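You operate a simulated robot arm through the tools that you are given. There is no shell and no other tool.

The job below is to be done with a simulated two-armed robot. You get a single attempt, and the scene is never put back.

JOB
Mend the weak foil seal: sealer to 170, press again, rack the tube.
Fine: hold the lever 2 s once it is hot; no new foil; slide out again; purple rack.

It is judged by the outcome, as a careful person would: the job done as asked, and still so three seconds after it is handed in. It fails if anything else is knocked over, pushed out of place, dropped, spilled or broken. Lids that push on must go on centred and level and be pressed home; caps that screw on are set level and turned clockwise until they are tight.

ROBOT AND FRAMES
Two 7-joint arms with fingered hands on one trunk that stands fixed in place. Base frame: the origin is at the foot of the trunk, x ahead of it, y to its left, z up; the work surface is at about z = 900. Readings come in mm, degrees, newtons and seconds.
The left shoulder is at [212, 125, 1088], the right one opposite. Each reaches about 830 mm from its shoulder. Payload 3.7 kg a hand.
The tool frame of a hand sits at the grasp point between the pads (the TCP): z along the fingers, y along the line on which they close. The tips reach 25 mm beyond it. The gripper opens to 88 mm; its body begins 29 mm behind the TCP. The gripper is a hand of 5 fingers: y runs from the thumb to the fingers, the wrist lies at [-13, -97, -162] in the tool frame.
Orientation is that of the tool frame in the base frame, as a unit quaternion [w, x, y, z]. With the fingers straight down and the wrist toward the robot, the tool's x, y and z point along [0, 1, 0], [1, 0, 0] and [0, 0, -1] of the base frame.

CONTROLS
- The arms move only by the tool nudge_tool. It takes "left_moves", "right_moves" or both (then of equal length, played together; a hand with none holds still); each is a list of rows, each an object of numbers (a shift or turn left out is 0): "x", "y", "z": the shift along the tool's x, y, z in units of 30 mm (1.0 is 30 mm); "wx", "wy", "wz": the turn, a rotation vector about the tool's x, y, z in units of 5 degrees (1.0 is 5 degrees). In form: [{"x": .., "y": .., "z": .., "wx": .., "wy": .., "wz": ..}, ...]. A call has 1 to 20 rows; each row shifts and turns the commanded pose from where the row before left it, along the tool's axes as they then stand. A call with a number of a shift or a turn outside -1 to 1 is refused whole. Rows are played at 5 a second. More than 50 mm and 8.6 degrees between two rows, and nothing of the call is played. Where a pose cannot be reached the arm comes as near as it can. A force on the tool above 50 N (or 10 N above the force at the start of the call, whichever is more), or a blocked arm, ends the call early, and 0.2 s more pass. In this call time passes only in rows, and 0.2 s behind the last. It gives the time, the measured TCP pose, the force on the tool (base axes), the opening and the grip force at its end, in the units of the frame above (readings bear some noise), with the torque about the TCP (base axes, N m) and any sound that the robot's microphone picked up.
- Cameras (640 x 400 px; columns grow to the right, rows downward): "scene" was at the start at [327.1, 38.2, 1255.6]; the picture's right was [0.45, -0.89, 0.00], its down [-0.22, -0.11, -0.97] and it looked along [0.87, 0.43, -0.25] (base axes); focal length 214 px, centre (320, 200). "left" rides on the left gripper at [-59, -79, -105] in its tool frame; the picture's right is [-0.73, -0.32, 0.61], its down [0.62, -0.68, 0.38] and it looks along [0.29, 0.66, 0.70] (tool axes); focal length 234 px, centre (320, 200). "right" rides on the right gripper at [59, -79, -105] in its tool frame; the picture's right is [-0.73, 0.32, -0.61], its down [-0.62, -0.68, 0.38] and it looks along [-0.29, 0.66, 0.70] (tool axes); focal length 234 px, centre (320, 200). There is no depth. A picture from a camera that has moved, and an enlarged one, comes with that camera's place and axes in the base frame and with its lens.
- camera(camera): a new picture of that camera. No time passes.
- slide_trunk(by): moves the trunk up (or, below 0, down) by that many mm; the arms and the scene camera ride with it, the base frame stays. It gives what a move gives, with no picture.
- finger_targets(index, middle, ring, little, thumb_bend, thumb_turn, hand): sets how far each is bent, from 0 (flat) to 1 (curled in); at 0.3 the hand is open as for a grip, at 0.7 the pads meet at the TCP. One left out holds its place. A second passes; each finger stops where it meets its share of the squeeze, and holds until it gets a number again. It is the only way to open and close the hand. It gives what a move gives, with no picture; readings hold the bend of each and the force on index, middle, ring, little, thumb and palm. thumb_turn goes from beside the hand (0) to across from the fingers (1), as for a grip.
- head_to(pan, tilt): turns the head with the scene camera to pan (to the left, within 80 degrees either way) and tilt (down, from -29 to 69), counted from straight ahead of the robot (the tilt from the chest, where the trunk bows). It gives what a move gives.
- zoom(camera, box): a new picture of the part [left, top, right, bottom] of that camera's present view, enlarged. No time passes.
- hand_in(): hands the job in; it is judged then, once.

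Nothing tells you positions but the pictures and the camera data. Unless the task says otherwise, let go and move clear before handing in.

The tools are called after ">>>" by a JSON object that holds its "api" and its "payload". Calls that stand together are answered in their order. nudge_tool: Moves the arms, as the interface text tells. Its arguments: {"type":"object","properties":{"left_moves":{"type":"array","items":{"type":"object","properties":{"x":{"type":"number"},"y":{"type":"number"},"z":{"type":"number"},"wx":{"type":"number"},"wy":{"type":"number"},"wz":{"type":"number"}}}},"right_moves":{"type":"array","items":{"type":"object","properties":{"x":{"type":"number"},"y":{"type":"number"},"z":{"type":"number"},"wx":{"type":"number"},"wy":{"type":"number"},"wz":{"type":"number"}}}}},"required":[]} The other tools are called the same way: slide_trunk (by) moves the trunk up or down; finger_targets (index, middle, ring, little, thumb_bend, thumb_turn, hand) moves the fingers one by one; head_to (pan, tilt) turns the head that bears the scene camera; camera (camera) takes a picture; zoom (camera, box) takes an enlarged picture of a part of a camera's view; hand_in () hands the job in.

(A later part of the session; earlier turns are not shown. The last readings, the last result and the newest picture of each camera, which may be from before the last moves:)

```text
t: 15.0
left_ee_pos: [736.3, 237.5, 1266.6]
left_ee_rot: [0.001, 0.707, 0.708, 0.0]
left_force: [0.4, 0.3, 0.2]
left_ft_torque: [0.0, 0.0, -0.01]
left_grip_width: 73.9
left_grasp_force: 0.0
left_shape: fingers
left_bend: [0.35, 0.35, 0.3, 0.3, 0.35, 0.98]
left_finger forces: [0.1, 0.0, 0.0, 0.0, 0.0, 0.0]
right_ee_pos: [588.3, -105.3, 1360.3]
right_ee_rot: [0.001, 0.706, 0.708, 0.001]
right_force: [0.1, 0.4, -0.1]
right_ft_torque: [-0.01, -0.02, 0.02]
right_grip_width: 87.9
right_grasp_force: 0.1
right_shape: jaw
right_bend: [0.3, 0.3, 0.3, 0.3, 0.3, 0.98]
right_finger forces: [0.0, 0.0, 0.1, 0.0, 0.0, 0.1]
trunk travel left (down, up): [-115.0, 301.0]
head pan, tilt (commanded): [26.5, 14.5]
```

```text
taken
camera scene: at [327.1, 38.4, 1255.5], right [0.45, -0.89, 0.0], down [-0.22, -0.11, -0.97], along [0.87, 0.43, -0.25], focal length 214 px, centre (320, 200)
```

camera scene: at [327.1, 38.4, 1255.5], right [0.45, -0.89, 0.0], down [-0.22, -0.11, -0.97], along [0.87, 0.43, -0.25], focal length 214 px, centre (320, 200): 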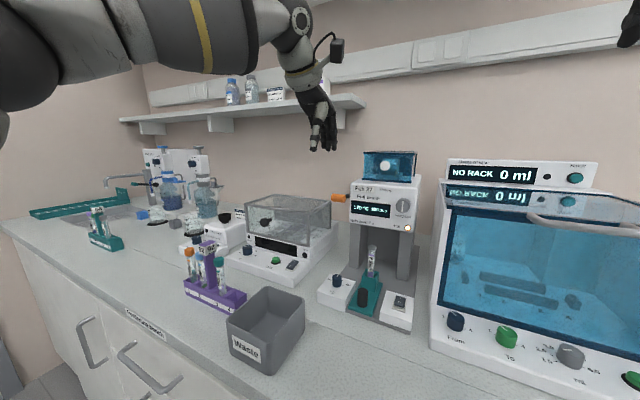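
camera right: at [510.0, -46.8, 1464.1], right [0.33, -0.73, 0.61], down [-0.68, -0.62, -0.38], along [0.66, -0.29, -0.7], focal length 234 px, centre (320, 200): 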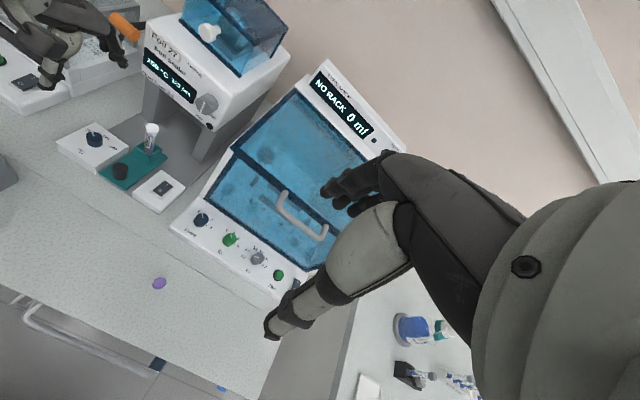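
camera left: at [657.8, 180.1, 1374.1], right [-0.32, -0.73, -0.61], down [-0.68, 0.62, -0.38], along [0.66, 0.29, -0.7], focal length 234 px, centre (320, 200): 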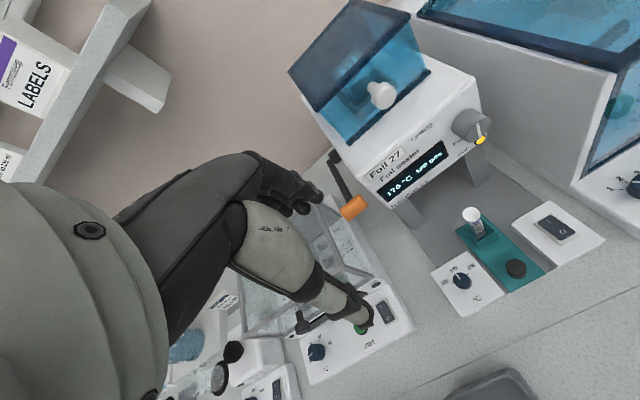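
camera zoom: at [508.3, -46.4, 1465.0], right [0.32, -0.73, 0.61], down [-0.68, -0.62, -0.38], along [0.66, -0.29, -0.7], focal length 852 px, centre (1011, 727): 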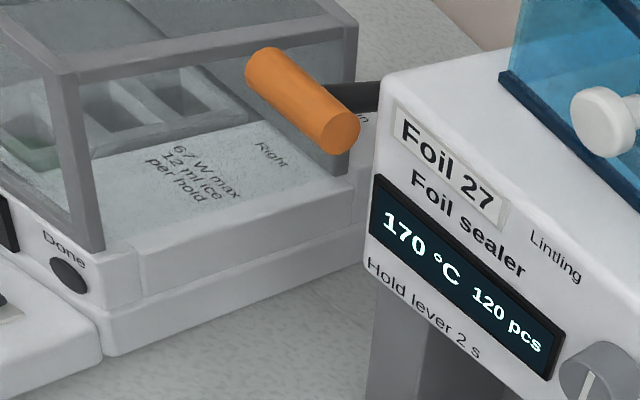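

The lever grip is centred near (842, 242, 1121), about 40 mm long along y, with its arm running back to a pivot behind. I'll curl the left hand into a fist (well clear of everything) to see its shape as a press-down tool, and look at it.

>>> {"api": "finger_targets", "payload": {"hand": "left", "index": 1.0, "middle": 1.0, "ring": 1.0, "little": 1.0, "thumb_bend": 0.3, "thumb_turn": 0.2}}

>>> {"api": "zoom", "payload": {"camera": "scene", "box": [260, 0, 420, 220]}}

>>> {"api": "camera", "payload": {"camera": "left"}}

>>> {"api": "zoom", "payload": {"camera": "right", "box": [0, 0, 200, 130]}}

```text
t: 16.0
left_ee_pos: [737.5, 238.0, 1267.1]
left_ee_rot: [0.0, 0.707, 0.708, 0.001]
left_force: [-0.8, -0.3, -0.2]
left_ft_torque: [0.02, 0.0, 0.02]
left_grip_width: 69.4
left_grasp_force: 0.1
left_shape: fingers
left_bend: [1.0, 1.0, 1.0, 1.0, 0.3, 0.2]
left_finger forces: [0.0, 0.0, 0.0, 0.1, 0.0, 0.0]
right_ee_pos: [588.6, -105.7, 1360.6]
right_ee_rot: [0.0, 0.707, 0.708, 0.0]
right_force: [0.3, -0.5, -0.2]
right_ft_torque: [0.07, -0.02, 0.03]
right_grip_width: 88.1
right_grasp_force: 0.0
right_shape: jaw
right_bend: [0.3, 0.3, 0.3, 0.3, 0.3, 0.98]
right_finger forces: [0.0, 0.1, 0.0, 0.1, 0.0, 0.0]
trunk travel left (down, up): [-115.0, 301.0]
head pan, tilt (commanded): [26.5, 14.5]
```

```text
1.82 times, centred on (340, 110) of scene
camera zoom: at [327.1, 38.2, 1255.5], right [0.45, -0.89, 0.0], down [-0.22, -0.11, -0.97], along [0.87, 0.43, -0.25], focal length 390 px, centre (284, 364)
```

zoom: 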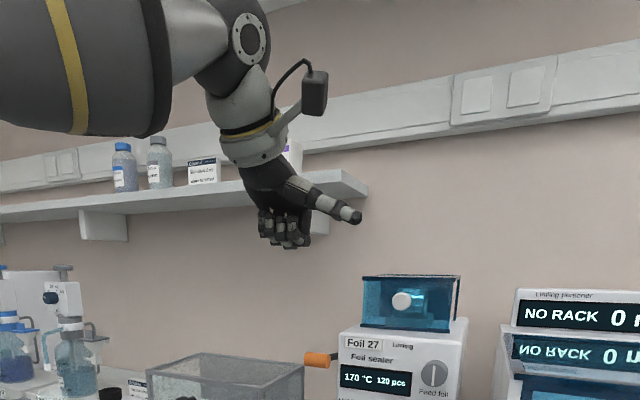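

```text
taken
camera left: at [657.9, 179.9, 1373.7], right [-0.32, -0.73, -0.61], down [-0.68, 0.62, -0.38], along [0.66, 0.29, -0.7], focal length 234 px, centre (320, 200)
```

left: 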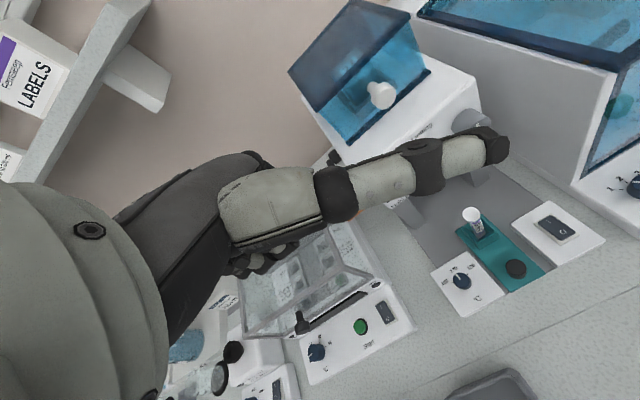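

```text
3.08 times, centred on (100, 65) of right
camera zoom: at [508.3, -46.7, 1465.1], right [0.32, -0.73, 0.61], down [-0.68, -0.62, -0.38], along [0.66, -0.29, -0.7], focal length 720 px, centre (997, 615)
```

zoom: 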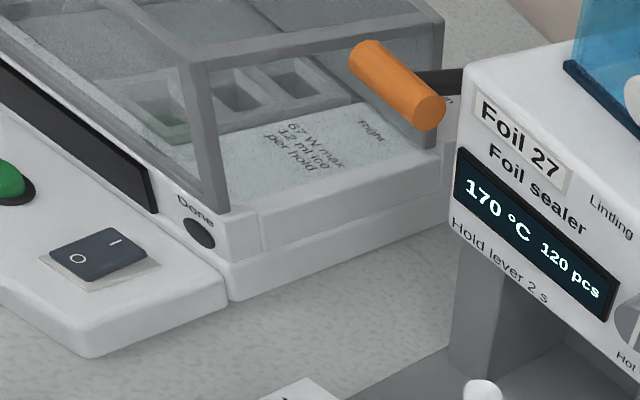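

The fist makes a compact press pad whose underside is about level with the grasp point. I'll set the thumb across again, move the left fist above the lever (still well clear), and prepare the right hand: index/middle/thumb half closed, ring and little curled.

>>> {"api": "finger_targets", "payload": {"hand": "left", "thumb_turn": 0.98, "thumb_bend": 0.3}}

>>> {"api": "finger_targets", "payload": {"hand": "right", "index": 0.5, "middle": 0.5, "ring": 1.0, "little": 1.0, "thumb_bend": 0.5}}

>>> {"api": "nudge_tool", "payload": {"left_moves": [{"y": 0.8, "x": 0.1, "z": 0.2}, {"y": 0.8, "x": 0.1, "z": 0.4}, {"y": 0.8, "z": 0.4}, {"y": 0.7, "z": 0.4}]}}

>>> {"api": "camera", "payload": {"camera": "scene"}}

>>> {"api": "zoom", "payload": {"camera": "right", "box": [0, 0, 240, 160]}}

>>> {"api": "camera", "payload": {"camera": "left"}}

```text
t: 17.0
left_ee_pos: [737.5, 237.7, 1267.8]
left_ee_rot: [0.0, 0.706, 0.708, 0.0]
left_force: [-0.2, 0.4, -0.4]
left_ft_torque: [0.02, 0.01, 0.01]
left_grip_width: 52.9
left_grasp_force: 0.0
left_shape: fingers
left_bend: [1.0, 1.0, 1.0, 1.0, 0.3, 0.95]
left_finger forces: [0.1, 0.1, 0.1, 0.0, 0.0, 0.0]
right_ee_pos: [589.6, -106.6, 1361.2]
right_ee_rot: [0.0, 0.706, 0.708, 0.0]
right_force: [-0.1, 0.9, -0.1]
right_ft_torque: [-0.01, 0.01, 0.0]
right_grip_width: 87.9
right_grasp_force: 0.1
right_shape: jaw
right_bend: [0.3, 0.3, 0.3, 0.3, 0.3, 0.98]
right_finger forces: [0.0, 0.0, 0.1, 0.0, 0.1, 0.0]
trunk travel left (down, up): [-115.0, 301.0]
head pan, tilt (commanded): [26.5, 14.5]
```

```text
t: 18.0
left_ee_pos: [737.5, 238.2, 1267.8]
left_ee_rot: [0.0, 0.707, 0.707, 0.0]
left_force: [-0.2, 0.3, -0.2]
left_ft_torque: [0.02, 0.0, 0.01]
left_grip_width: 52.9
left_grasp_force: 0.1
left_shape: fingers
left_bend: [1.0, 1.0, 1.0, 1.0, 0.3, 0.95]
left_finger forces: [0.1, 0.1, 0.0, 0.1, 0.0, 0.0]
right_ee_pos: [588.8, -106.3, 1361.5]
right_ee_rot: [0.0, 0.706, 0.708, -0.001]
right_force: [0.1, -0.2, 0.4]
right_ft_torque: [0.02, -0.03, 0.02]
right_grip_width: 42.0
right_grasp_force: 0.0
right_shape: fingers
right_bend: [0.5, 0.5, 1.0, 1.0, 0.5, 0.98]
right_finger forces: [0.0, 0.0, 0.0, 0.1, 0.0, 0.0]
trunk travel left (down, up): [-115.0, 301.0]
head pan, tilt (commanded): [26.5, 14.5]
```

```text
t: 19.0
left_ee_pos: [825.2, 268.5, 1215.2]
left_ee_rot: [0.0, 0.706, 0.708, -0.001]
left_force: [0.1, -0.1, -0.1]
left_ft_torque: [-0.02, -0.03, -0.05]
left_grip_width: 52.9
left_grasp_force: 0.1
left_shape: fingers
left_bend: [1.0, 1.0, 1.0, 1.0, 0.3, 0.96]
left_finger forces: [0.0, 0.0, 0.0, 0.0, 0.1, 0.0]
left hand out of reach, approached as far as the arm can: row 3, 4
right_ee_pos: [588.4, -104.8, 1360.6]
right_ee_rot: [0.001, 0.706, 0.709, -0.001]
right_force: [-0.1, 0.0, -0.9]
right_ft_torque: [0.03, -0.01, 0.01]
right_grip_width: 42.2
right_grasp_force: 0.1
right_shape: fingers
right_bend: [0.5, 0.5, 1.0, 1.0, 0.5, 0.98]
right_finger forces: [0.0, 0.0, 0.0, 0.1, 0.1, 0.0]
trunk travel left (down, up): [-115.0, 301.0]
head pan, tilt (commanded): [26.5, 14.5]
```

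```text
taken
camera scene: at [327.3, 39.2, 1255.5], right [0.45, -0.89, 0.0], down [-0.22, -0.11, -0.97], along [0.87, 0.43, -0.25], focal length 214 px, centre (320, 200)
```

scene: 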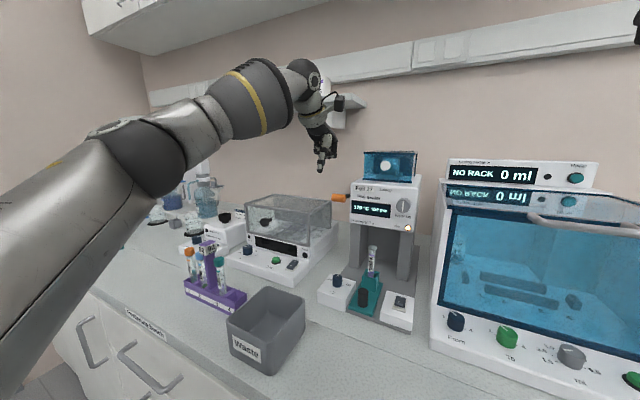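

```text
2.50 times, centred on (120, 80) of right
camera zoom: at [508.4, -45.4, 1465.1], right [0.32, -0.72, 0.61], down [-0.68, -0.62, -0.38], along [0.66, -0.29, -0.7], focal length 585 px, centre (820, 500)
```

zoom: 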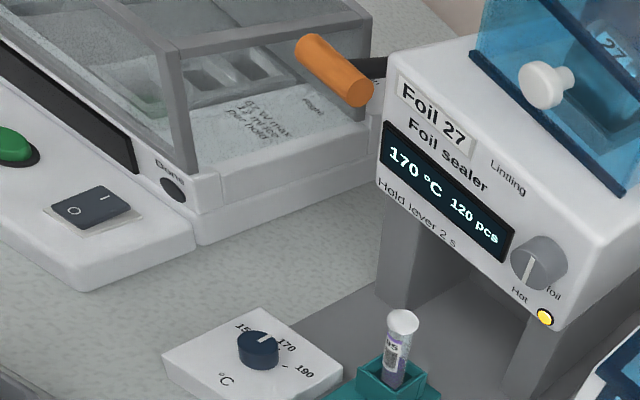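

```text
taken
camera left: at [747.5, 211.6, 1321.2], right [-0.32, -0.73, -0.61], down [-0.68, 0.62, -0.38], along [0.66, 0.29, -0.7], focal length 234 px, centre (320, 200)
```

left: 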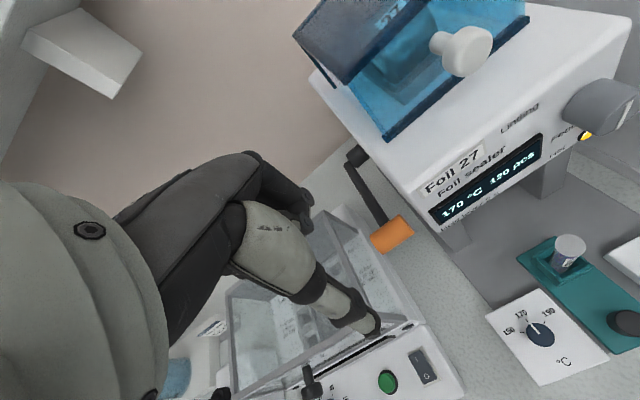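

The left arm could not quite reach that high-forward pose (it drifted to y 268), though it hit nothing. I'll back the left hand off a little and raise the trunk so its shoulder is closer to lever height.

>>> {"api": "nudge_tool", "payload": {"left_moves": [{"y": -0.9}, {"y": -0.9}, {"y": -0.9}, {"y": -0.9}]}}

>>> {"api": "slide_trunk", "payload": {"by": 100}}

>>> {"api": "camera", "payload": {"camera": "scene"}}

```text
t: 20.0
left_ee_pos: [715.1, 268.6, 1218.7]
left_ee_rot: [0.001, 0.706, 0.708, 0.0]
left_force: [0.4, 0.1, -0.8]
left_ft_torque: [-0.01, -0.06, 0.01]
left_grip_width: 53.0
left_grasp_force: 0.1
left_shape: fingers
left_bend: [1.0, 1.0, 1.0, 1.0, 0.3, 0.96]
left_finger forces: [0.0, 0.0, 0.0, 0.0, 0.0, 0.0]
right_ee_pos: [587.9, -107.7, 1362.2]
right_ee_rot: [0.0, 0.707, 0.708, 0.0]
right_force: [-0.7, 0.0, 0.2]
right_ft_torque: [0.0, -0.02, -0.04]
right_grip_width: 42.1
right_grasp_force: 0.1
right_shape: fingers
right_bend: [0.5, 0.5, 1.0, 1.0, 0.5, 0.98]
right_finger forces: [0.0, 0.0, 0.0, 0.0, 0.0, 0.0]
trunk travel left (down, up): [-115.0, 301.0]
head pan, tilt (commanded): [26.5, 14.5]
```

```text
t: 21.3
left_ee_pos: [719.1, 267.9, 1312.5]
left_ee_rot: [-0.001, 0.707, 0.707, -0.001]
left_force: [0.8, 0.1, -0.2]
left_ft_torque: [-0.03, 0.01, 0.0]
left_grip_width: 52.9
left_grasp_force: 0.1
left_shape: fingers
left_bend: [1.0, 1.0, 1.0, 1.0, 0.3, 0.96]
left_finger forces: [0.0, 0.0, 0.1, 0.0, 0.1, 0.1]
right_ee_pos: [592.0, -106.5, 1459.4]
right_ee_rot: [-0.002, 0.707, 0.708, -0.002]
right_force: [0.9, -0.4, -0.5]
right_ft_torque: [0.03, 0.04, -0.01]
right_grip_width: 42.3
right_grasp_force: 0.1
right_shape: fingers
right_bend: [0.5, 0.5, 1.0, 1.0, 0.5, 0.98]
right_finger forces: [0.0, 0.1, 0.0, 0.0, 0.0, 0.0]
trunk travel left (down, up): [-215.0, 201.0]
head pan, tilt (commanded): [26.5, 14.5]
```

```text
taken
camera scene: at [220.5, 38.2, 1368.2], right [0.45, -0.89, 0.0], down [-0.22, -0.11, -0.97], along [0.87, 0.43, -0.25], focal length 214 px, centre (320, 200)
```

scene: 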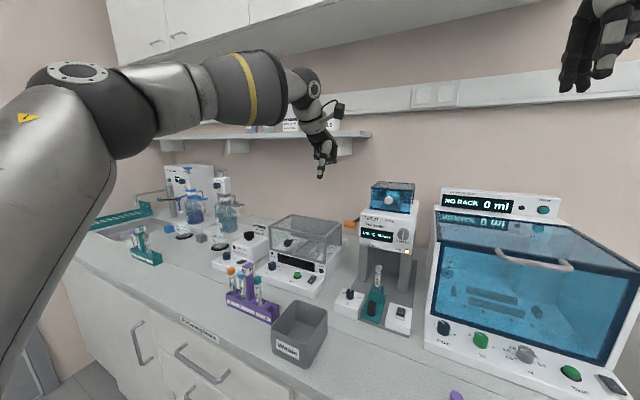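

Raising the trunk also moved the head back, so I'll test whether the left hand now reaches the spot above the lever.

>>> {"api": "nudge_tool", "payload": {"left_moves": [{"x": -0.2, "z": 0.8}, {"x": -0.2, "z": 0.8}, {"y": 0.9, "x": -0.2, "z": 0.8}, {"y": 0.9, "x": -0.2, "z": 0.6}, {"y": 0.9, "z": 0.1}, {"y": 0.9}]}}

>>> {"api": "camera", "payload": {"camera": "left"}}

>>> {"api": "zoom", "payload": {"camera": "scene", "box": [250, 50, 450, 300]}}

```text
t: 22.7
left_ee_pos: [779.2, 246.9, 1225.4]
left_ee_rot: [0.001, 0.706, 0.708, 0.0]
left_force: [0.6, 0.5, 0.2]
left_ft_torque: [0.02, -0.01, 0.0]
left_grip_width: 52.7
left_grasp_force: 0.0
left_shape: fingers
left_bend: [1.0, 1.0, 1.0, 1.0, 0.3, 0.96]
left_finger forces: [0.0, 0.0, 0.1, 0.1, 0.1, 0.0]
left hand out of reach, approached as far as the arm can: row 5, 6
right_ee_pos: [587.7, -105.9, 1463.3]
right_ee_rot: [0.0, 0.706, 0.708, 0.0]
right_force: [0.5, -0.4, -0.4]
right_ft_torque: [0.04, -0.04, 0.01]
right_grip_width: 42.0
right_grasp_force: 0.1
right_shape: fingers
right_bend: [0.5, 0.5, 1.0, 1.0, 0.5, 0.98]
right_finger forces: [0.0, 0.0, 0.1, 0.0, 0.1, 0.1]
trunk travel left (down, up): [-215.0, 201.0]
head pan, tilt (commanded): [26.5, 14.5]
```

```text
taken
camera left: at [700.4, 189.7, 1331.9], right [-0.32, -0.73, -0.61], down [-0.68, 0.62, -0.38], along [0.66, 0.29, -0.69], focal length 234 px, centre (320, 200)
```

left: 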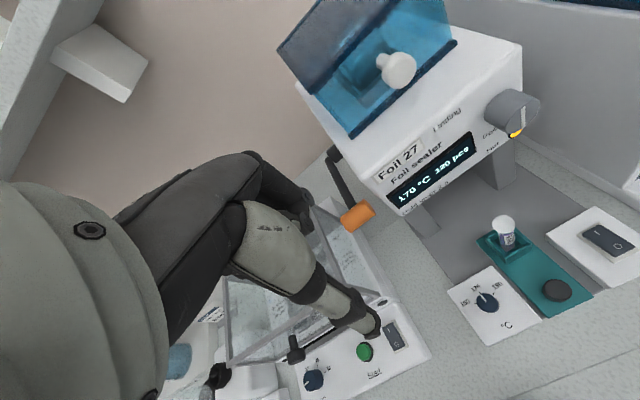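

```text
1.60 times, centred on (350, 175) of scene
camera zoom: at [218.6, 38.4, 1369.0], right [0.45, -0.89, 0.0], down [-0.22, -0.11, -0.97], along [0.87, 0.43, -0.25], focal length 343 px, centre (272, 240)
```

zoom: 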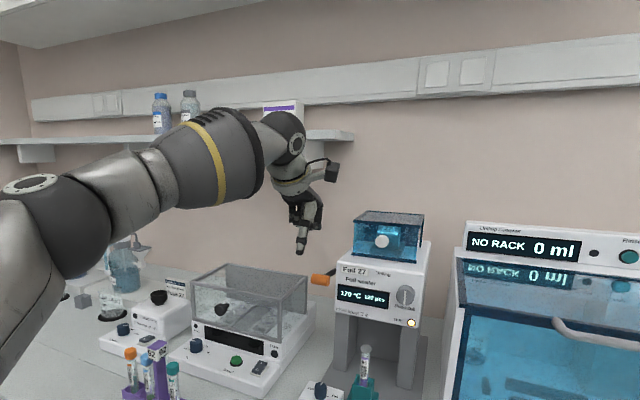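

Raising moved the shoulder back and made it worse; the original height was better and lower approach heights are within reach there. I'll retract the left hand and bring the trunk back down 100 mm.

>>> {"api": "nudge_tool", "payload": {"left_moves": [{"y": -0.9, "z": -0.5}, {"y": -0.9, "z": -0.5}, {"y": -0.9, "z": -0.5}, {"z": -0.3}]}}

>>> {"api": "slide_trunk", "payload": {"by": -100}}

>>> {"api": "camera", "payload": {"camera": "scene"}}

```text
t: 23.7
left_ee_pos: [699.2, 245.8, 1277.9]
left_ee_rot: [0.0, 0.706, 0.708, 0.0]
left_force: [0.4, 0.7, -0.5]
left_ft_torque: [0.05, 0.02, -0.01]
left_grip_width: 53.1
left_grasp_force: 0.1
left_shape: fingers
left_bend: [1.0, 1.0, 1.0, 1.0, 0.3, 0.96]
left_finger forces: [0.1, 0.0, 0.0, 0.1, 0.0, 0.0]
right_ee_pos: [589.6, -106.5, 1459.6]
right_ee_rot: [0.0, 0.706, 0.708, 0.0]
right_force: [0.8, -0.6, -0.7]
right_ft_torque: [0.02, 0.0, -0.02]
right_grip_width: 41.8
right_grasp_force: 0.0
right_shape: fingers
right_bend: [0.5, 0.5, 1.0, 1.0, 0.5, 0.98]
right_finger forces: [0.0, 0.0, 0.0, 0.0, 0.0, 0.0]
trunk travel left (down, up): [-215.0, 201.0]
head pan, tilt (commanded): [26.5, 14.5]
```

```text
t: 25.1
left_ee_pos: [696.3, 247.9, 1180.9]
left_ee_rot: [0.002, 0.707, 0.708, 0.001]
left_force: [-0.2, 0.2, 0.6]
left_ft_torque: [0.04, 0.01, 0.0]
left_grip_width: 52.9
left_grasp_force: 0.1
left_shape: fingers
left_bend: [1.0, 1.0, 1.0, 1.0, 0.3, 0.96]
left_finger forces: [0.1, 0.0, 0.0, 0.0, 0.0, 0.0]
right_ee_pos: [584.0, -106.3, 1364.4]
right_ee_rot: [0.001, 0.706, 0.708, 0.001]
right_force: [-0.1, -0.4, -0.3]
right_ft_torque: [0.01, -0.04, 0.02]
right_grip_width: 42.1
right_grasp_force: 0.2
right_shape: fingers
right_bend: [0.5, 0.5, 1.0, 1.0, 0.5, 0.98]
right_finger forces: [0.1, 0.0, 0.0, 0.0, 0.0, 0.0]
trunk travel left (down, up): [-115.0, 301.0]
head pan, tilt (commanded): [26.5, 14.5]
```

```text
taken
camera scene: at [325.1, 38.1, 1256.4], right [0.45, -0.89, 0.0], down [-0.22, -0.11, -0.97], along [0.87, 0.43, -0.25], focal length 214 px, centre (320, 200)
```

scene: 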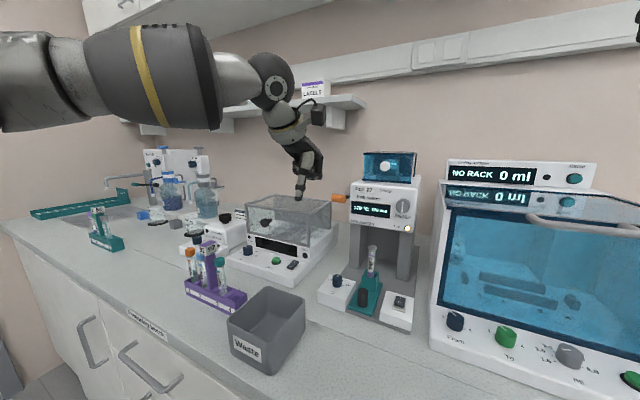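

Back at the original height. I'll bring the left fist forward at low height to just above the lever and confirm it's reachable there.

>>> {"api": "nudge_tool", "payload": {"left_moves": [{"y": 0.9}, {"y": 0.9}, {"y": 0.9}, {"y": 0.9}, {"y": 0.4}]}}

>>> {"api": "camera", "payload": {"camera": "left"}}

>>> {"api": "zoom", "payload": {"camera": "right", "box": [0, 0, 240, 160]}}

>>> {"api": "zoom", "payload": {"camera": "scene", "box": [260, 90, 420, 250]}}

```text
t: 26.3
left_ee_pos: [818.5, 248.0, 1179.2]
left_ee_rot: [0.001, 0.707, 0.707, -0.001]
left_force: [0.5, 0.0, 0.8]
left_ft_torque: [-0.02, 0.02, 0.0]
left_grip_width: 52.5
left_grasp_force: 0.1
left_shape: fingers
left_bend: [1.0, 1.0, 1.0, 1.0, 0.3, 0.96]
left_finger forces: [0.0, 0.0, 0.1, 0.1, 0.0, 0.0]
right_ee_pos: [590.1, -105.9, 1361.5]
right_ee_rot: [-0.001, 0.707, 0.708, 0.0]
right_force: [-1.0, 0.0, 0.0]
right_ft_torque: [0.0, 0.0, 0.02]
right_grip_width: 42.0
right_grasp_force: 0.1
right_shape: fingers
right_bend: [0.5, 0.5, 1.0, 1.0, 0.5, 0.98]
right_finger forces: [0.0, 0.0, 0.1, 0.0, 0.0, 0.1]
trunk travel left (down, up): [-115.0, 301.0]
head pan, tilt (commanded): [26.5, 14.5]
```

```text
taken
camera left: at [739.3, 190.4, 1285.6], right [-0.32, -0.73, -0.61], down [-0.68, 0.62, -0.38], along [0.66, 0.29, -0.7], focal length 234 px, centre (320, 200)
```

left: 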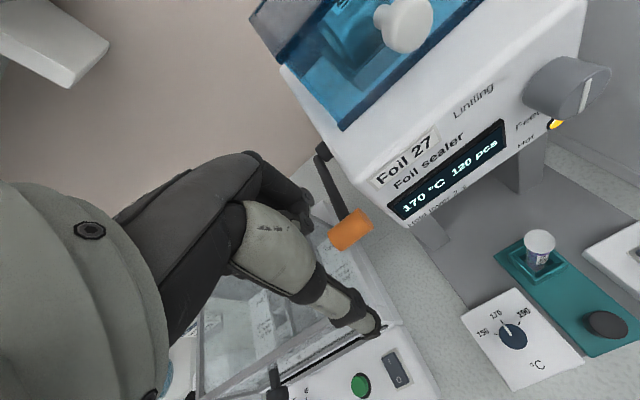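

```text
2.50 times, centred on (120, 80) of right
camera zoom: at [508.8, -46.4, 1464.8], right [0.32, -0.73, 0.61], down [-0.68, -0.62, -0.38], along [0.66, -0.29, -0.7], focal length 585 px, centre (820, 500)
```

zoom: 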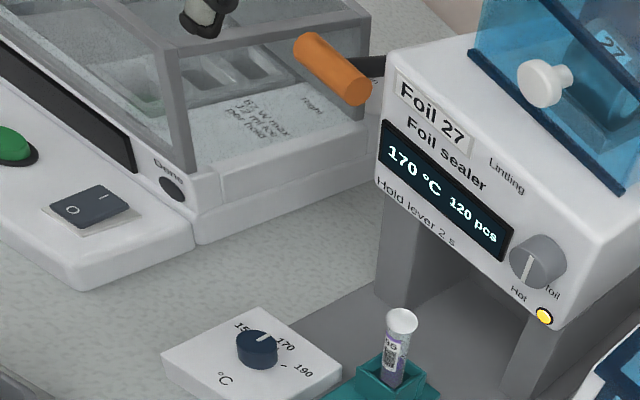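

```text
2.50 times, centred on (340, 170) of scene
camera zoom: at [327.4, 38.4, 1255.4], right [0.45, -0.89, 0.0], down [-0.22, -0.11, -0.97], along [0.87, 0.43, -0.25], focal length 536 px, centre (270, 275)
```

zoom: 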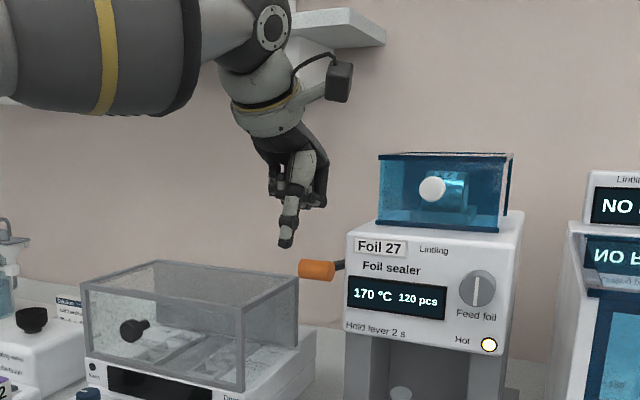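

The left fist now sits about 50 mm above the lever at (818, 248, 1179). Now I bring the right hand low and across to above the slide knob, keeping under the left forearm.

>>> {"api": "nudge_tool", "payload": {"right_moves": [{"z": 0.95, "x": 0.5}, {"z": 0.95, "x": 0.6}, {"z": 0.95, "x": 0.8}, {"z": 0.95, "x": 0.8}, {"z": 0.95, "x": 0.9}, {"z": 0.95, "x": 0.9}, {"z": 0.95, "x": 0.9}, {"z": 0.95, "x": 0.9}, {"z": 0.9, "x": 0.9}, {"z": 0.7, "x": 0.8}]}}

>>> {"api": "camera", "payload": {"camera": "right"}}

>>> {"api": "camera", "payload": {"camera": "scene"}}

```text
t: 28.5
left_ee_pos: [817.6, 249.3, 1180.4]
left_ee_rot: [0.0, 0.706, 0.708, 0.0]
left_force: [0.2, 0.3, -0.8]
left_ft_torque: [0.01, 0.0, 0.01]
left_grip_width: 52.8
left_grasp_force: 0.0
left_shape: fingers
left_bend: [1.0, 1.0, 1.0, 1.0, 0.3, 0.96]
left_finger forces: [0.0, 0.1, 0.0, 0.1, 0.0, 0.0]
right_ee_pos: [590.2, 134.1, 1084.3]
right_ee_rot: [-0.001, 0.706, 0.708, 0.0]
right_force: [1.3, 0.8, 0.2]
right_ft_torque: [0.01, 0.03, -0.03]
right_grip_width: 42.3
right_grasp_force: 0.1
right_shape: fingers
right_bend: [0.5, 0.5, 1.0, 1.0, 0.5, 0.98]
right_finger forces: [0.0, 0.1, 0.0, 0.0, 0.1, 0.1]
trunk travel left (down, up): [-115.0, 301.0]
head pan, tilt (commanded): [26.5, 14.5]
```

```text
taken
camera right: at [510.2, 193.1, 1189.0], right [0.32, -0.73, 0.61], down [-0.68, -0.62, -0.38], along [0.66, -0.29, -0.7], focal length 234 px, centre (320, 200)
```

right: 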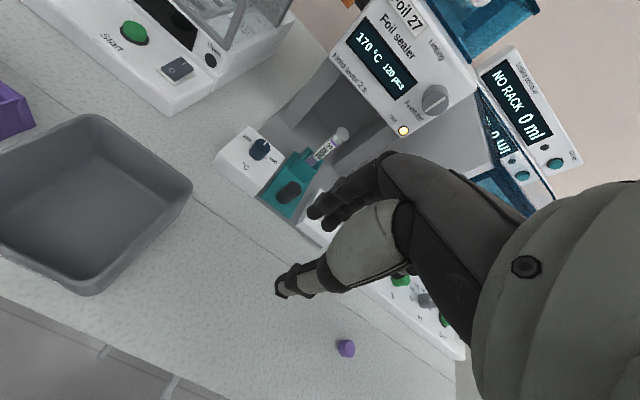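

```text
taken
camera scene: at [327.3, 38.5, 1255.5], right [0.45, -0.89, 0.0], down [-0.22, -0.11, -0.97], along [0.87, 0.43, -0.25], focal length 214 px, centre (320, 200)
```

scene: 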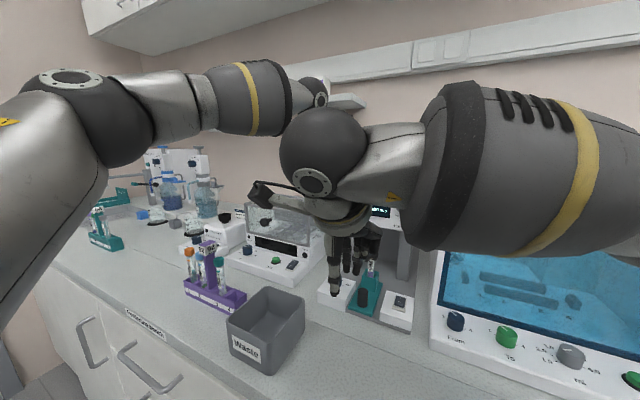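

The right hand is at (590, 134, 1084). I'll zoom to re-fix the slide knob from this camera before going forward.

>>> {"api": "zoom", "payload": {"camera": "right", "box": [210, 110, 370, 240]}}

>>> {"api": "nudge_tool", "payload": {"right_moves": [{"y": 0.86}, {"y": 0.86}, {"y": 0.86}, {"y": 0.86}, {"y": 0.86}]}}

>>> {"api": "camera", "payload": {"camera": "right"}}

>>> {"api": "zoom", "payload": {"camera": "right", "box": [180, 120, 360, 330]}}

```text
3.08 times, centred on (290, 175) of right
camera zoom: at [510.2, 193.1, 1189.0], right [0.32, -0.73, 0.61], down [-0.68, -0.62, -0.38], along [0.66, -0.29, -0.7], focal length 720 px, centre (412, 277)
```

zoom: 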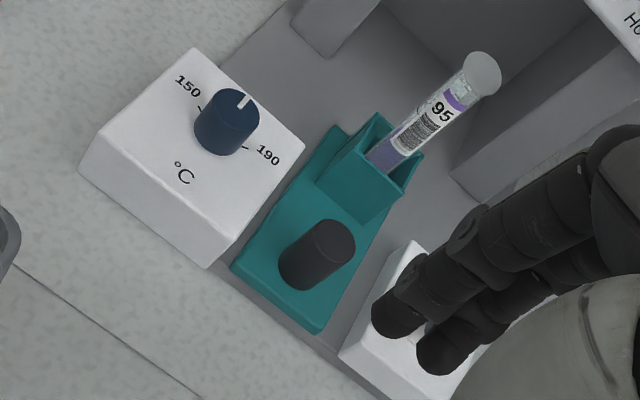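

```text
t: 29.7
left_ee_pos: [818.4, 248.3, 1179.8]
left_ee_rot: [-0.001, 0.707, 0.707, 0.001]
left_force: [1.1, -0.2, 0.6]
left_ft_torque: [-0.03, -0.01, 0.0]
left_grip_width: 52.6
left_grasp_force: 0.1
left_shape: fingers
left_bend: [1.0, 1.0, 1.0, 1.0, 0.3, 0.96]
left_finger forces: [0.0, 0.1, 0.0, 0.1, 0.0, 0.1]
right_ee_pos: [718.3, 135.3, 1084.6]
right_ee_rot: [0.0, 0.706, 0.708, 0.0]
right_force: [-0.7, 0.0, 0.4]
right_ft_torque: [0.03, 0.01, -0.03]
right_grip_width: 42.0
right_grasp_force: 0.0
right_shape: fingers
right_bend: [0.5, 0.5, 1.0, 1.0, 0.5, 0.98]
right_finger forces: [0.0, 0.1, 0.0, 0.0, 0.0, 0.0]
trunk travel left (down, up): [-115.0, 301.0]
head pan, tilt (commanded): [26.5, 14.5]
```

```text
taken
camera right: at [637.5, 193.5, 1188.4], right [0.32, -0.73, 0.61], down [-0.68, -0.63, -0.38], along [0.66, -0.29, -0.7], focal length 234 px, centre (320, 200)
```

right: 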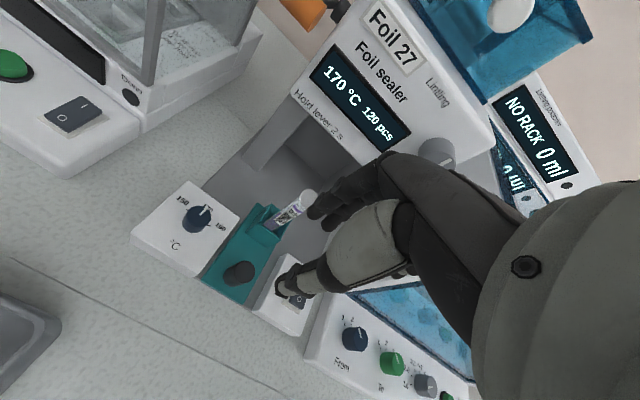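

```text
1.90 times, centred on (270, 225) of right
camera zoom: at [637.5, 193.5, 1188.4], right [0.32, -0.73, 0.61], down [-0.68, -0.63, -0.38], along [0.66, -0.29, -0.7], focal length 446 px, centre (415, 152)
```

zoom: 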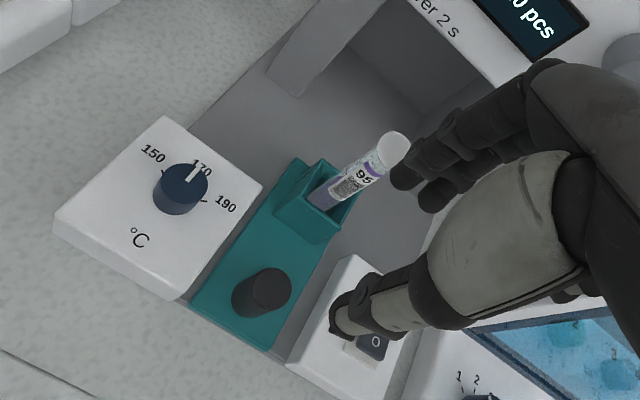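

Knob top refined to (718, 136); the hand is right above it. Descending in two stages with a check for clearance to the tube and boxes.

>>> {"api": "nudge_tool", "payload": {"right_moves": [{"z": 0.8}, {"z": 0.8}, {"z": 0.8}, {"z": 0.8}]}}

>>> {"api": "camera", "payload": {"camera": "right"}}

>>> {"api": "zoom", "payload": {"camera": "left", "box": [380, 180, 640, 400]}}

>>> {"api": "zoom", "payload": {"camera": "scene", "box": [300, 200, 430, 340]}}

```text
t: 30.7
left_ee_pos: [817.9, 247.6, 1178.6]
left_ee_rot: [0.0, 0.707, 0.708, 0.0]
left_force: [-0.1, -0.2, -0.5]
left_ft_torque: [0.0, 0.01, 0.0]
left_grip_width: 52.9
left_grasp_force: 0.0
left_shape: fingers
left_bend: [1.0, 1.0, 1.0, 1.0, 0.3, 0.96]
left_finger forces: [0.0, 0.0, 0.0, 0.0, 0.1, 0.0]
right_ee_pos: [716.5, 133.6, 987.9]
right_ee_rot: [-0.001, 0.707, 0.707, 0.0]
right_force: [-0.2, 0.1, 0.0]
right_ft_torque: [-0.03, 0.03, 0.01]
right_grip_width: 42.1
right_grasp_force: 0.0
right_shape: fingers
right_bend: [0.5, 0.5, 1.0, 1.0, 0.5, 0.98]
right_finger forces: [0.1, 0.0, 0.0, 0.0, 0.0, 0.1]
trunk travel left (down, up): [-115.0, 301.0]
head pan, tilt (commanded): [26.5, 14.5]
```

```text
taken
camera right: at [636.9, 192.9, 1091.9], right [0.32, -0.73, 0.61], down [-0.68, -0.62, -0.38], along [0.66, -0.29, -0.7], focal length 234 px, centre (320, 200)
```

right: 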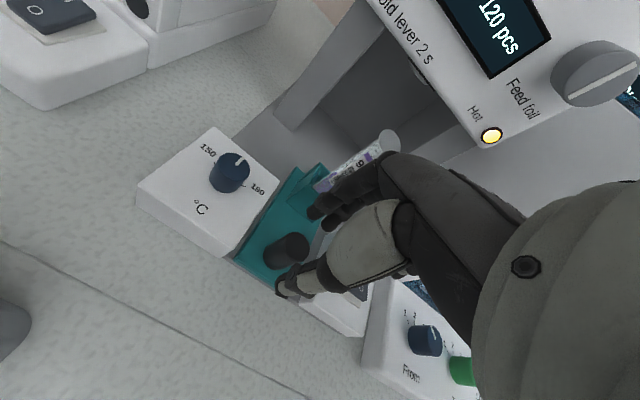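

```text
1.82 times, centred on (510, 290) of left
camera zoom: at [739.1, 190.0, 1285.6], right [-0.32, -0.73, -0.61], down [-0.68, 0.62, -0.38], along [0.66, 0.29, -0.7], focal length 426 px, centre (-26, 36)
```

zoom: 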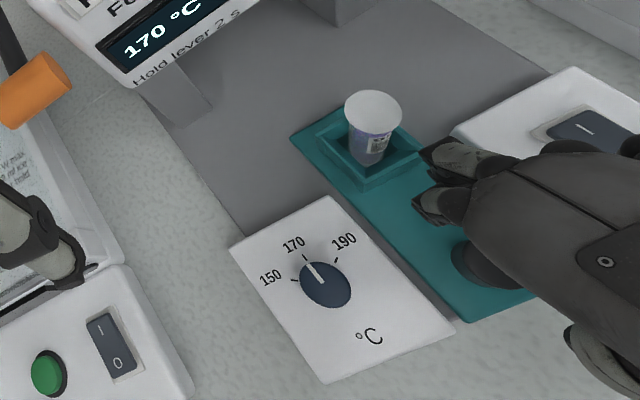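

```text
2.86 times, centred on (365, 270) of scene
camera zoom: at [327.5, 38.2, 1255.4], right [0.45, -0.89, 0.0], down [-0.22, -0.11, -0.97], along [0.87, 0.43, -0.25], focal length 613 px, centre (191, 0)
```

zoom: 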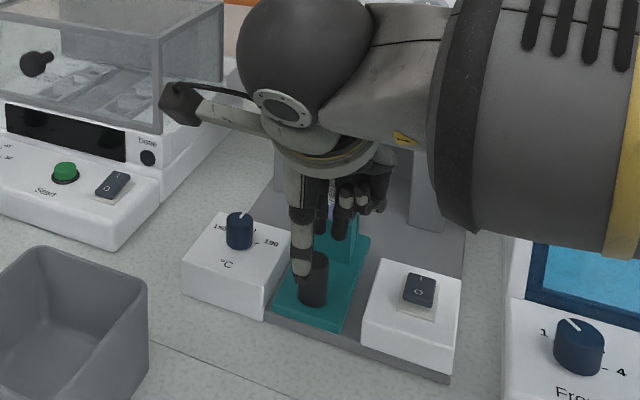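

The middle finger tip would pass within a few mm of the tube holder, so I'll curl it and use only index and thumb around the knob, then finish the descent.

>>> {"api": "finger_targets", "payload": {"hand": "right", "index": 0.53, "middle": 1.0, "thumb_bend": 0.52}}

>>> {"api": "nudge_tool", "payload": {"right_moves": [{"x": -0.06, "y": 0.05, "z": 0.4}, {"z": 0.4}, {"z": 0.4}]}}

>>> {"api": "camera", "payload": {"camera": "right"}}

>>> {"api": "zoom", "payload": {"camera": "left", "box": [480, 200, 640, 360]}}

>>> {"api": "zoom", "payload": {"camera": "right", "box": [240, 130, 400, 310]}}

```text
t: 31.7
left_ee_pos: [817.2, 247.7, 1179.5]
left_ee_rot: [0.0, 0.707, 0.707, 0.0]
left_force: [0.4, 0.7, 0.9]
left_ft_torque: [0.0, 0.0, 0.02]
left_grip_width: 52.6
left_grasp_force: 0.0
left_shape: fingers
left_bend: [1.0, 1.0, 1.0, 1.0, 0.3, 0.96]
left_finger forces: [0.0, 0.0, 0.0, 0.0, 0.0, 0.0]
right_ee_pos: [716.3, 134.0, 988.9]
right_ee_rot: [0.0, 0.707, 0.707, -0.001]
right_force: [0.5, 0.5, -0.4]
right_ft_torque: [0.01, -0.01, 0.01]
right_grip_width: 36.7
right_grasp_force: 0.1
right_shape: fingers
right_bend: [0.53, 1.0, 1.0, 1.0, 0.52, 0.98]
right_finger forces: [0.1, 0.0, 0.0, 0.1, 0.1, 0.0]
trunk travel left (down, up): [-115.0, 301.0]
head pan, tilt (commanded): [26.5, 14.5]
```

```text
t: 32.5
left_ee_pos: [819.2, 248.8, 1178.8]
left_ee_rot: [0.0, 0.707, 0.707, 0.0]
left_force: [0.1, 0.1, 0.4]
left_ft_torque: [-0.02, 0.02, -0.01]
left_grip_width: 52.6
left_grasp_force: 0.0
left_shape: fingers
left_bend: [1.0, 1.0, 1.0, 1.0, 0.3, 0.96]
left_finger forces: [0.0, 0.0, 0.0, 0.1, 0.0, 0.1]
right_ee_pos: [718.9, 134.3, 952.0]
right_ee_rot: [0.0, 0.706, 0.708, 0.0]
right_force: [0.0, 0.6, 0.2]
right_ft_torque: [-0.01, -0.02, -0.01]
right_grip_width: 36.7
right_grasp_force: 0.0
right_shape: fingers
right_bend: [0.53, 1.0, 1.0, 1.0, 0.52, 0.98]
right_finger forces: [0.0, 0.0, 0.1, 0.0, 0.0, 0.0]
trunk travel left (down, up): [-115.0, 301.0]
head pan, tilt (commanded): [26.5, 14.5]
```

```text
taken
camera right: at [638.5, 192.3, 1055.9], right [0.32, -0.73, 0.61], down [-0.68, -0.62, -0.38], along [0.66, -0.29, -0.7], focal length 234 px, centre (320, 200)
```

right: 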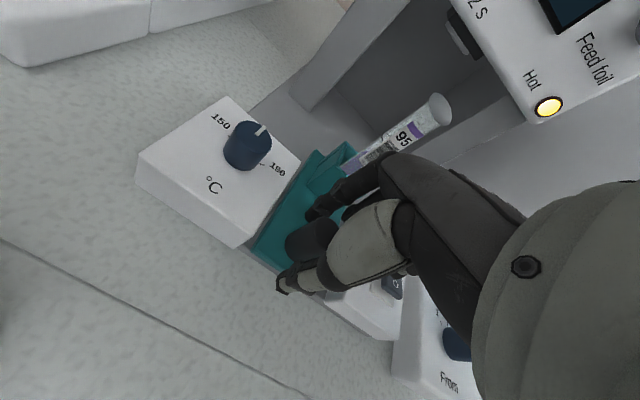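

```text
2.50 times, centred on (560, 280) of left
camera zoom: at [738.9, 190.1, 1285.8], right [-0.32, -0.73, -0.61], down [-0.68, 0.62, -0.38], along [0.66, 0.29, -0.7], focal length 585 px, centre (-280, 0)
```

zoom: 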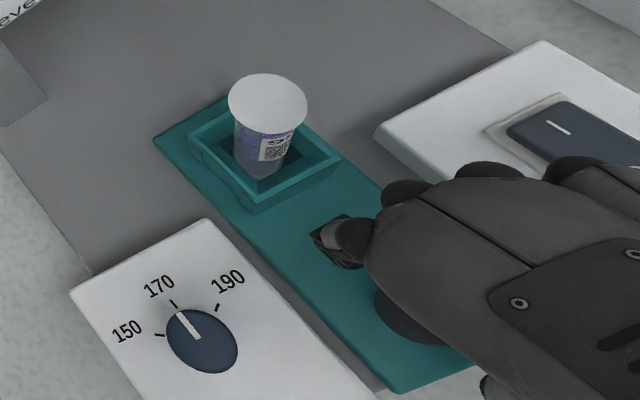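

```text
2.22 times, centred on (320, 220) of right
camera zoom: at [638.5, 192.3, 1055.9], right [0.32, -0.73, 0.61], down [-0.68, -0.62, -0.38], along [0.66, -0.29, -0.7], focal length 520 px, centre (320, 156)
```

zoom: 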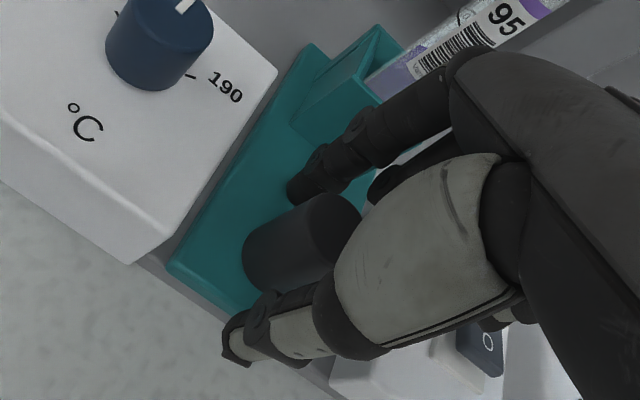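

Index sits behind the knob and thumb in front, clear of the holder. I'll close lightly and start pushing the slide in, in small steps while watching clearance under the head.

>>> {"api": "finger_targets", "payload": {"hand": "right", "index": 0.64, "thumb_bend": 0.64}}

>>> {"api": "nudge_tool", "payload": {"right_moves": [{"y": 0.4}, {"y": 0.4}, {"y": 0.4}]}}

>>> {"api": "camera", "payload": {"camera": "right"}}

>>> {"api": "zoom", "payload": {"camera": "left", "box": [400, 120, 640, 340]}}

```text
t: 33.5
left_ee_pos: [817.7, 248.0, 1179.0]
left_ee_rot: [0.0, 0.706, 0.708, 0.0]
left_force: [1.3, -0.2, 0.7]
left_ft_torque: [0.01, 0.02, 0.01]
left_grip_width: 52.7
left_grasp_force: 0.0
left_shape: fingers
left_bend: [1.0, 1.0, 1.0, 1.0, 0.3, 0.96]
left_finger forces: [0.0, 0.0, 0.1, 0.1, 0.0, 0.0]
right_ee_pos: [718.3, 133.2, 951.8]
right_ee_rot: [0.0, 0.707, 0.708, 0.0]
right_force: [1.6, 0.0, -0.5]
right_ft_torque: [-0.01, 0.01, 0.0]
right_grip_width: 16.2
right_grasp_force: 1.0
right_shape: fingers
right_bend: [0.61, 1.0, 1.0, 1.0, 0.62, 0.98]
right_finger forces: [1.8, 0.0, 0.0, 0.0, 0.8, 0.0]
trunk travel left (down, up): [-115.0, 301.0]
head pan, tilt (commanded): [26.5, 14.5]
```

```text
t: 34.3
left_ee_pos: [817.0, 248.9, 1179.0]
left_ee_rot: [-0.001, 0.707, 0.708, 0.0]
left_force: [0.2, 0.0, -0.6]
left_ft_torque: [0.01, 0.04, -0.05]
left_grip_width: 52.7
left_grasp_force: 0.0
left_shape: fingers
left_bend: [1.0, 1.0, 1.0, 1.0, 0.3, 0.96]
left_finger forces: [0.0, 0.0, 0.1, 0.1, 0.0, 0.1]
right_ee_pos: [754.5, 133.4, 952.4]
right_ee_rot: [0.0, 0.706, 0.708, 0.0]
right_force: [0.0, 0.8, 0.2]
right_ft_torque: [0.01, 0.03, 0.02]
right_grip_width: 15.8
right_grasp_force: 1.2
right_shape: fingers
right_bend: [0.62, 1.0, 1.0, 1.0, 0.61, 0.97]
right_finger forces: [1.2, 0.0, 0.0, 0.0, 1.6, 0.1]
trunk travel left (down, up): [-115.0, 301.0]
head pan, tilt (commanded): [26.5, 14.5]
```

```text
taken
camera right: at [674.9, 192.5, 1055.9], right [0.32, -0.73, 0.61], down [-0.68, -0.62, -0.38], along [0.66, -0.29, -0.7], focal length 234 px, centre (320, 200)
```

right: 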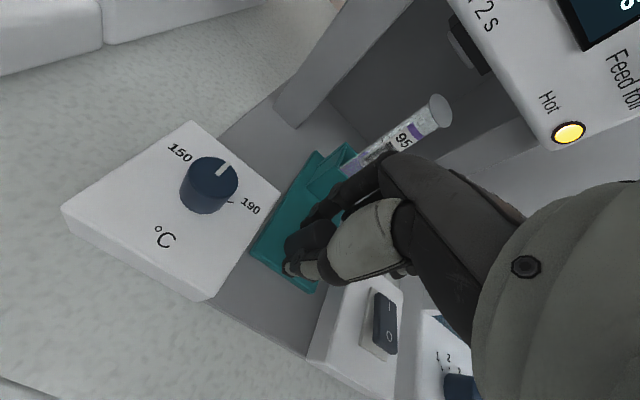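

```text
1.82 times, centred on (520, 230) of left
camera zoom: at [738.7, 190.1, 1286.0], right [-0.32, -0.73, -0.61], down [-0.68, 0.62, -0.38], along [0.66, 0.29, -0.7], focal length 426 px, centre (-44, 146)
```

zoom: 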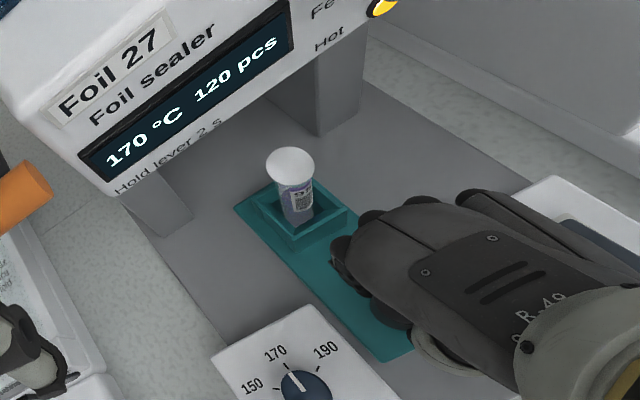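

The slide moves freely with the hand (36 mm so far). Continuing in small steps.

>>> {"api": "nudge_tool", "payload": {"right_moves": [{"y": 0.4}, {"y": 0.4}]}}

>>> {"api": "zoom", "payload": {"camera": "left", "box": [400, 120, 640, 340]}}

>>> {"api": "zoom", "payload": {"camera": "scene", "box": [300, 180, 440, 340]}}

>>> {"api": "camera", "payload": {"camera": "right"}}

```text
t: 34.9
left_ee_pos: [817.6, 248.9, 1179.6]
left_ee_rot: [0.001, 0.707, 0.708, 0.0]
left_force: [0.6, 0.0, 0.2]
left_ft_torque: [-0.03, 0.02, 0.01]
left_grip_width: 52.6
left_grasp_force: 0.0
left_shape: fingers
left_bend: [1.0, 1.0, 1.0, 1.0, 0.3, 0.96]
left_finger forces: [0.0, 0.1, 0.0, 0.1, 0.1, 0.0]
right_ee_pos: [778.9, 133.0, 953.6]
right_ee_rot: [-0.001, 0.707, 0.707, 0.0]
right_force: [-1.0, 0.5, -0.7]
right_ft_torque: [-0.03, 0.0, 0.03]
right_grip_width: 16.2
right_grasp_force: 1.7
right_shape: fingers
right_bend: [0.62, 1.0, 1.0, 1.0, 0.61, 0.97]
right_finger forces: [1.1, 0.0, 0.0, 0.1, 1.5, 0.0]
trunk travel left (down, up): [-115.0, 301.0]
head pan, tilt (commanded): [26.5, 14.5]
```

```text
1.82 times, centred on (520, 230) of left
camera zoom: at [738.8, 190.1, 1285.9], right [-0.32, -0.73, -0.61], down [-0.68, 0.62, -0.38], along [0.66, 0.29, -0.7], focal length 426 px, centre (-44, 146)
```

zoom: 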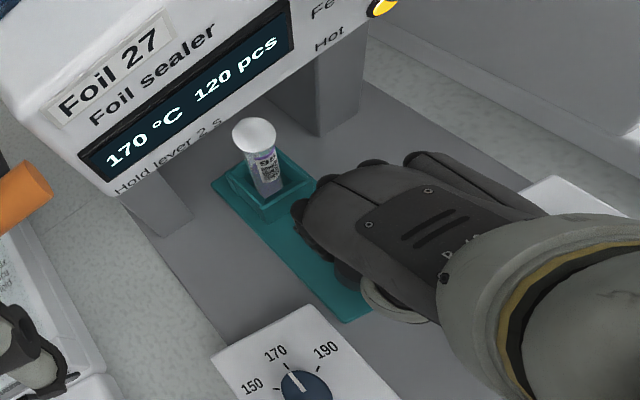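

```text
2.50 times, centred on (370, 260) of scene
camera zoom: at [327.2, 38.3, 1255.5], right [0.45, -0.89, 0.0], down [-0.22, -0.11, -0.97], along [0.87, 0.43, -0.25], focal length 536 px, centre (195, 50)
```

zoom: 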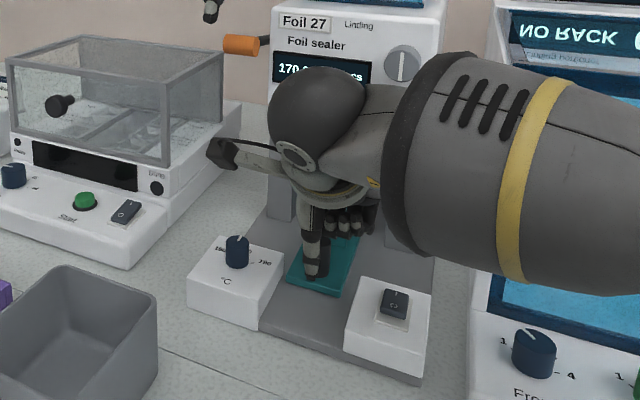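

```text
taken
camera right: at [698.6, 192.6, 1056.6], right [0.32, -0.73, 0.61], down [-0.68, -0.62, -0.38], along [0.66, -0.29, -0.7], focal length 234 px, centre (320, 200)
```

right: 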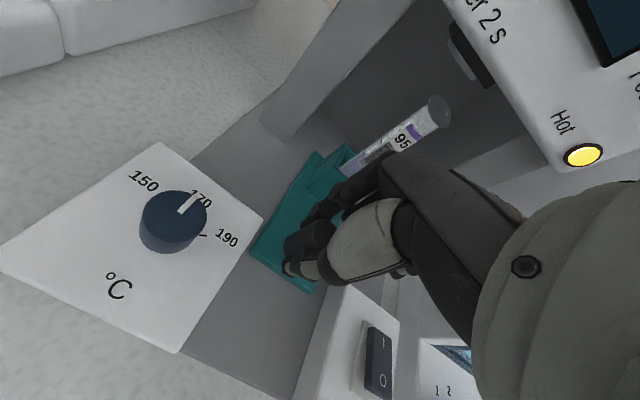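

Still free. The hand's knuckles are at about x = 802, head front at 837. Another 20 mm.

>>> {"api": "nudge_tool", "payload": {"right_moves": [{"y": 0.34}, {"y": 0.34}]}}

>>> {"api": "zoom", "payload": {"camera": "left", "box": [400, 120, 640, 340]}}

>>> {"api": "camera", "payload": {"camera": "right"}}

```text
t: 35.5
left_ee_pos: [817.1, 247.4, 1179.6]
left_ee_rot: [0.0, 0.706, 0.708, 0.0]
left_force: [0.3, 0.2, -0.2]
left_ft_torque: [-0.03, 0.01, -0.01]
left_grip_width: 52.7
left_grasp_force: 0.0
left_shape: fingers
left_bend: [1.0, 1.0, 1.0, 1.0, 0.3, 0.96]
left_finger forces: [0.0, 0.0, 0.0, 0.1, 0.1, 0.1]
right_ee_pos: [799.5, 133.5, 953.4]
right_ee_rot: [-0.001, 0.707, 0.707, -0.001]
right_force: [-1.0, 1.4, -1.0]
right_ft_torque: [-0.02, -0.01, -0.04]
right_grip_width: 16.0
right_grasp_force: 1.0
right_shape: fingers
right_bend: [0.62, 1.0, 1.0, 1.0, 0.61, 0.97]
right_finger forces: [1.3, 0.0, 0.0, 0.0, 1.5, 0.0]
trunk travel left (down, up): [-115.0, 301.0]
head pan, tilt (commanded): [26.5, 14.5]
```

```text
1.82 times, centred on (520, 230) of left
camera zoom: at [738.9, 190.3, 1285.8], right [-0.32, -0.73, -0.61], down [-0.68, 0.62, -0.38], along [0.66, 0.29, -0.7], focal length 426 px, centre (-44, 146)
```

zoom: 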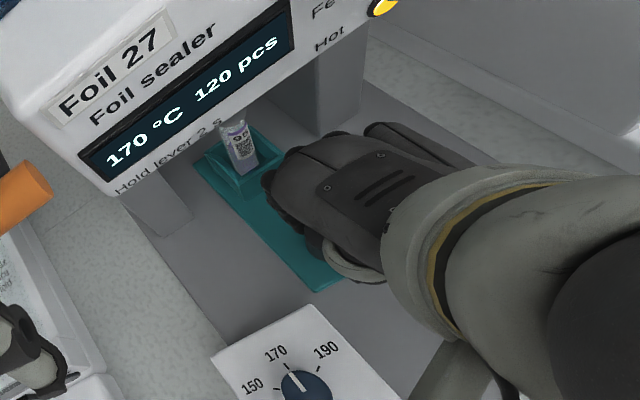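

```text
taken
camera right: at [719.3, 192.2, 1057.1], right [0.32, -0.73, 0.61], down [-0.68, -0.62, -0.38], along [0.66, -0.29, -0.7], focal length 234 px, centre (320, 200)
```

right: 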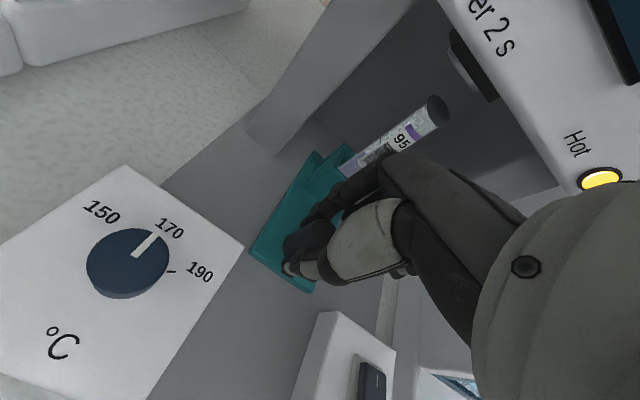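

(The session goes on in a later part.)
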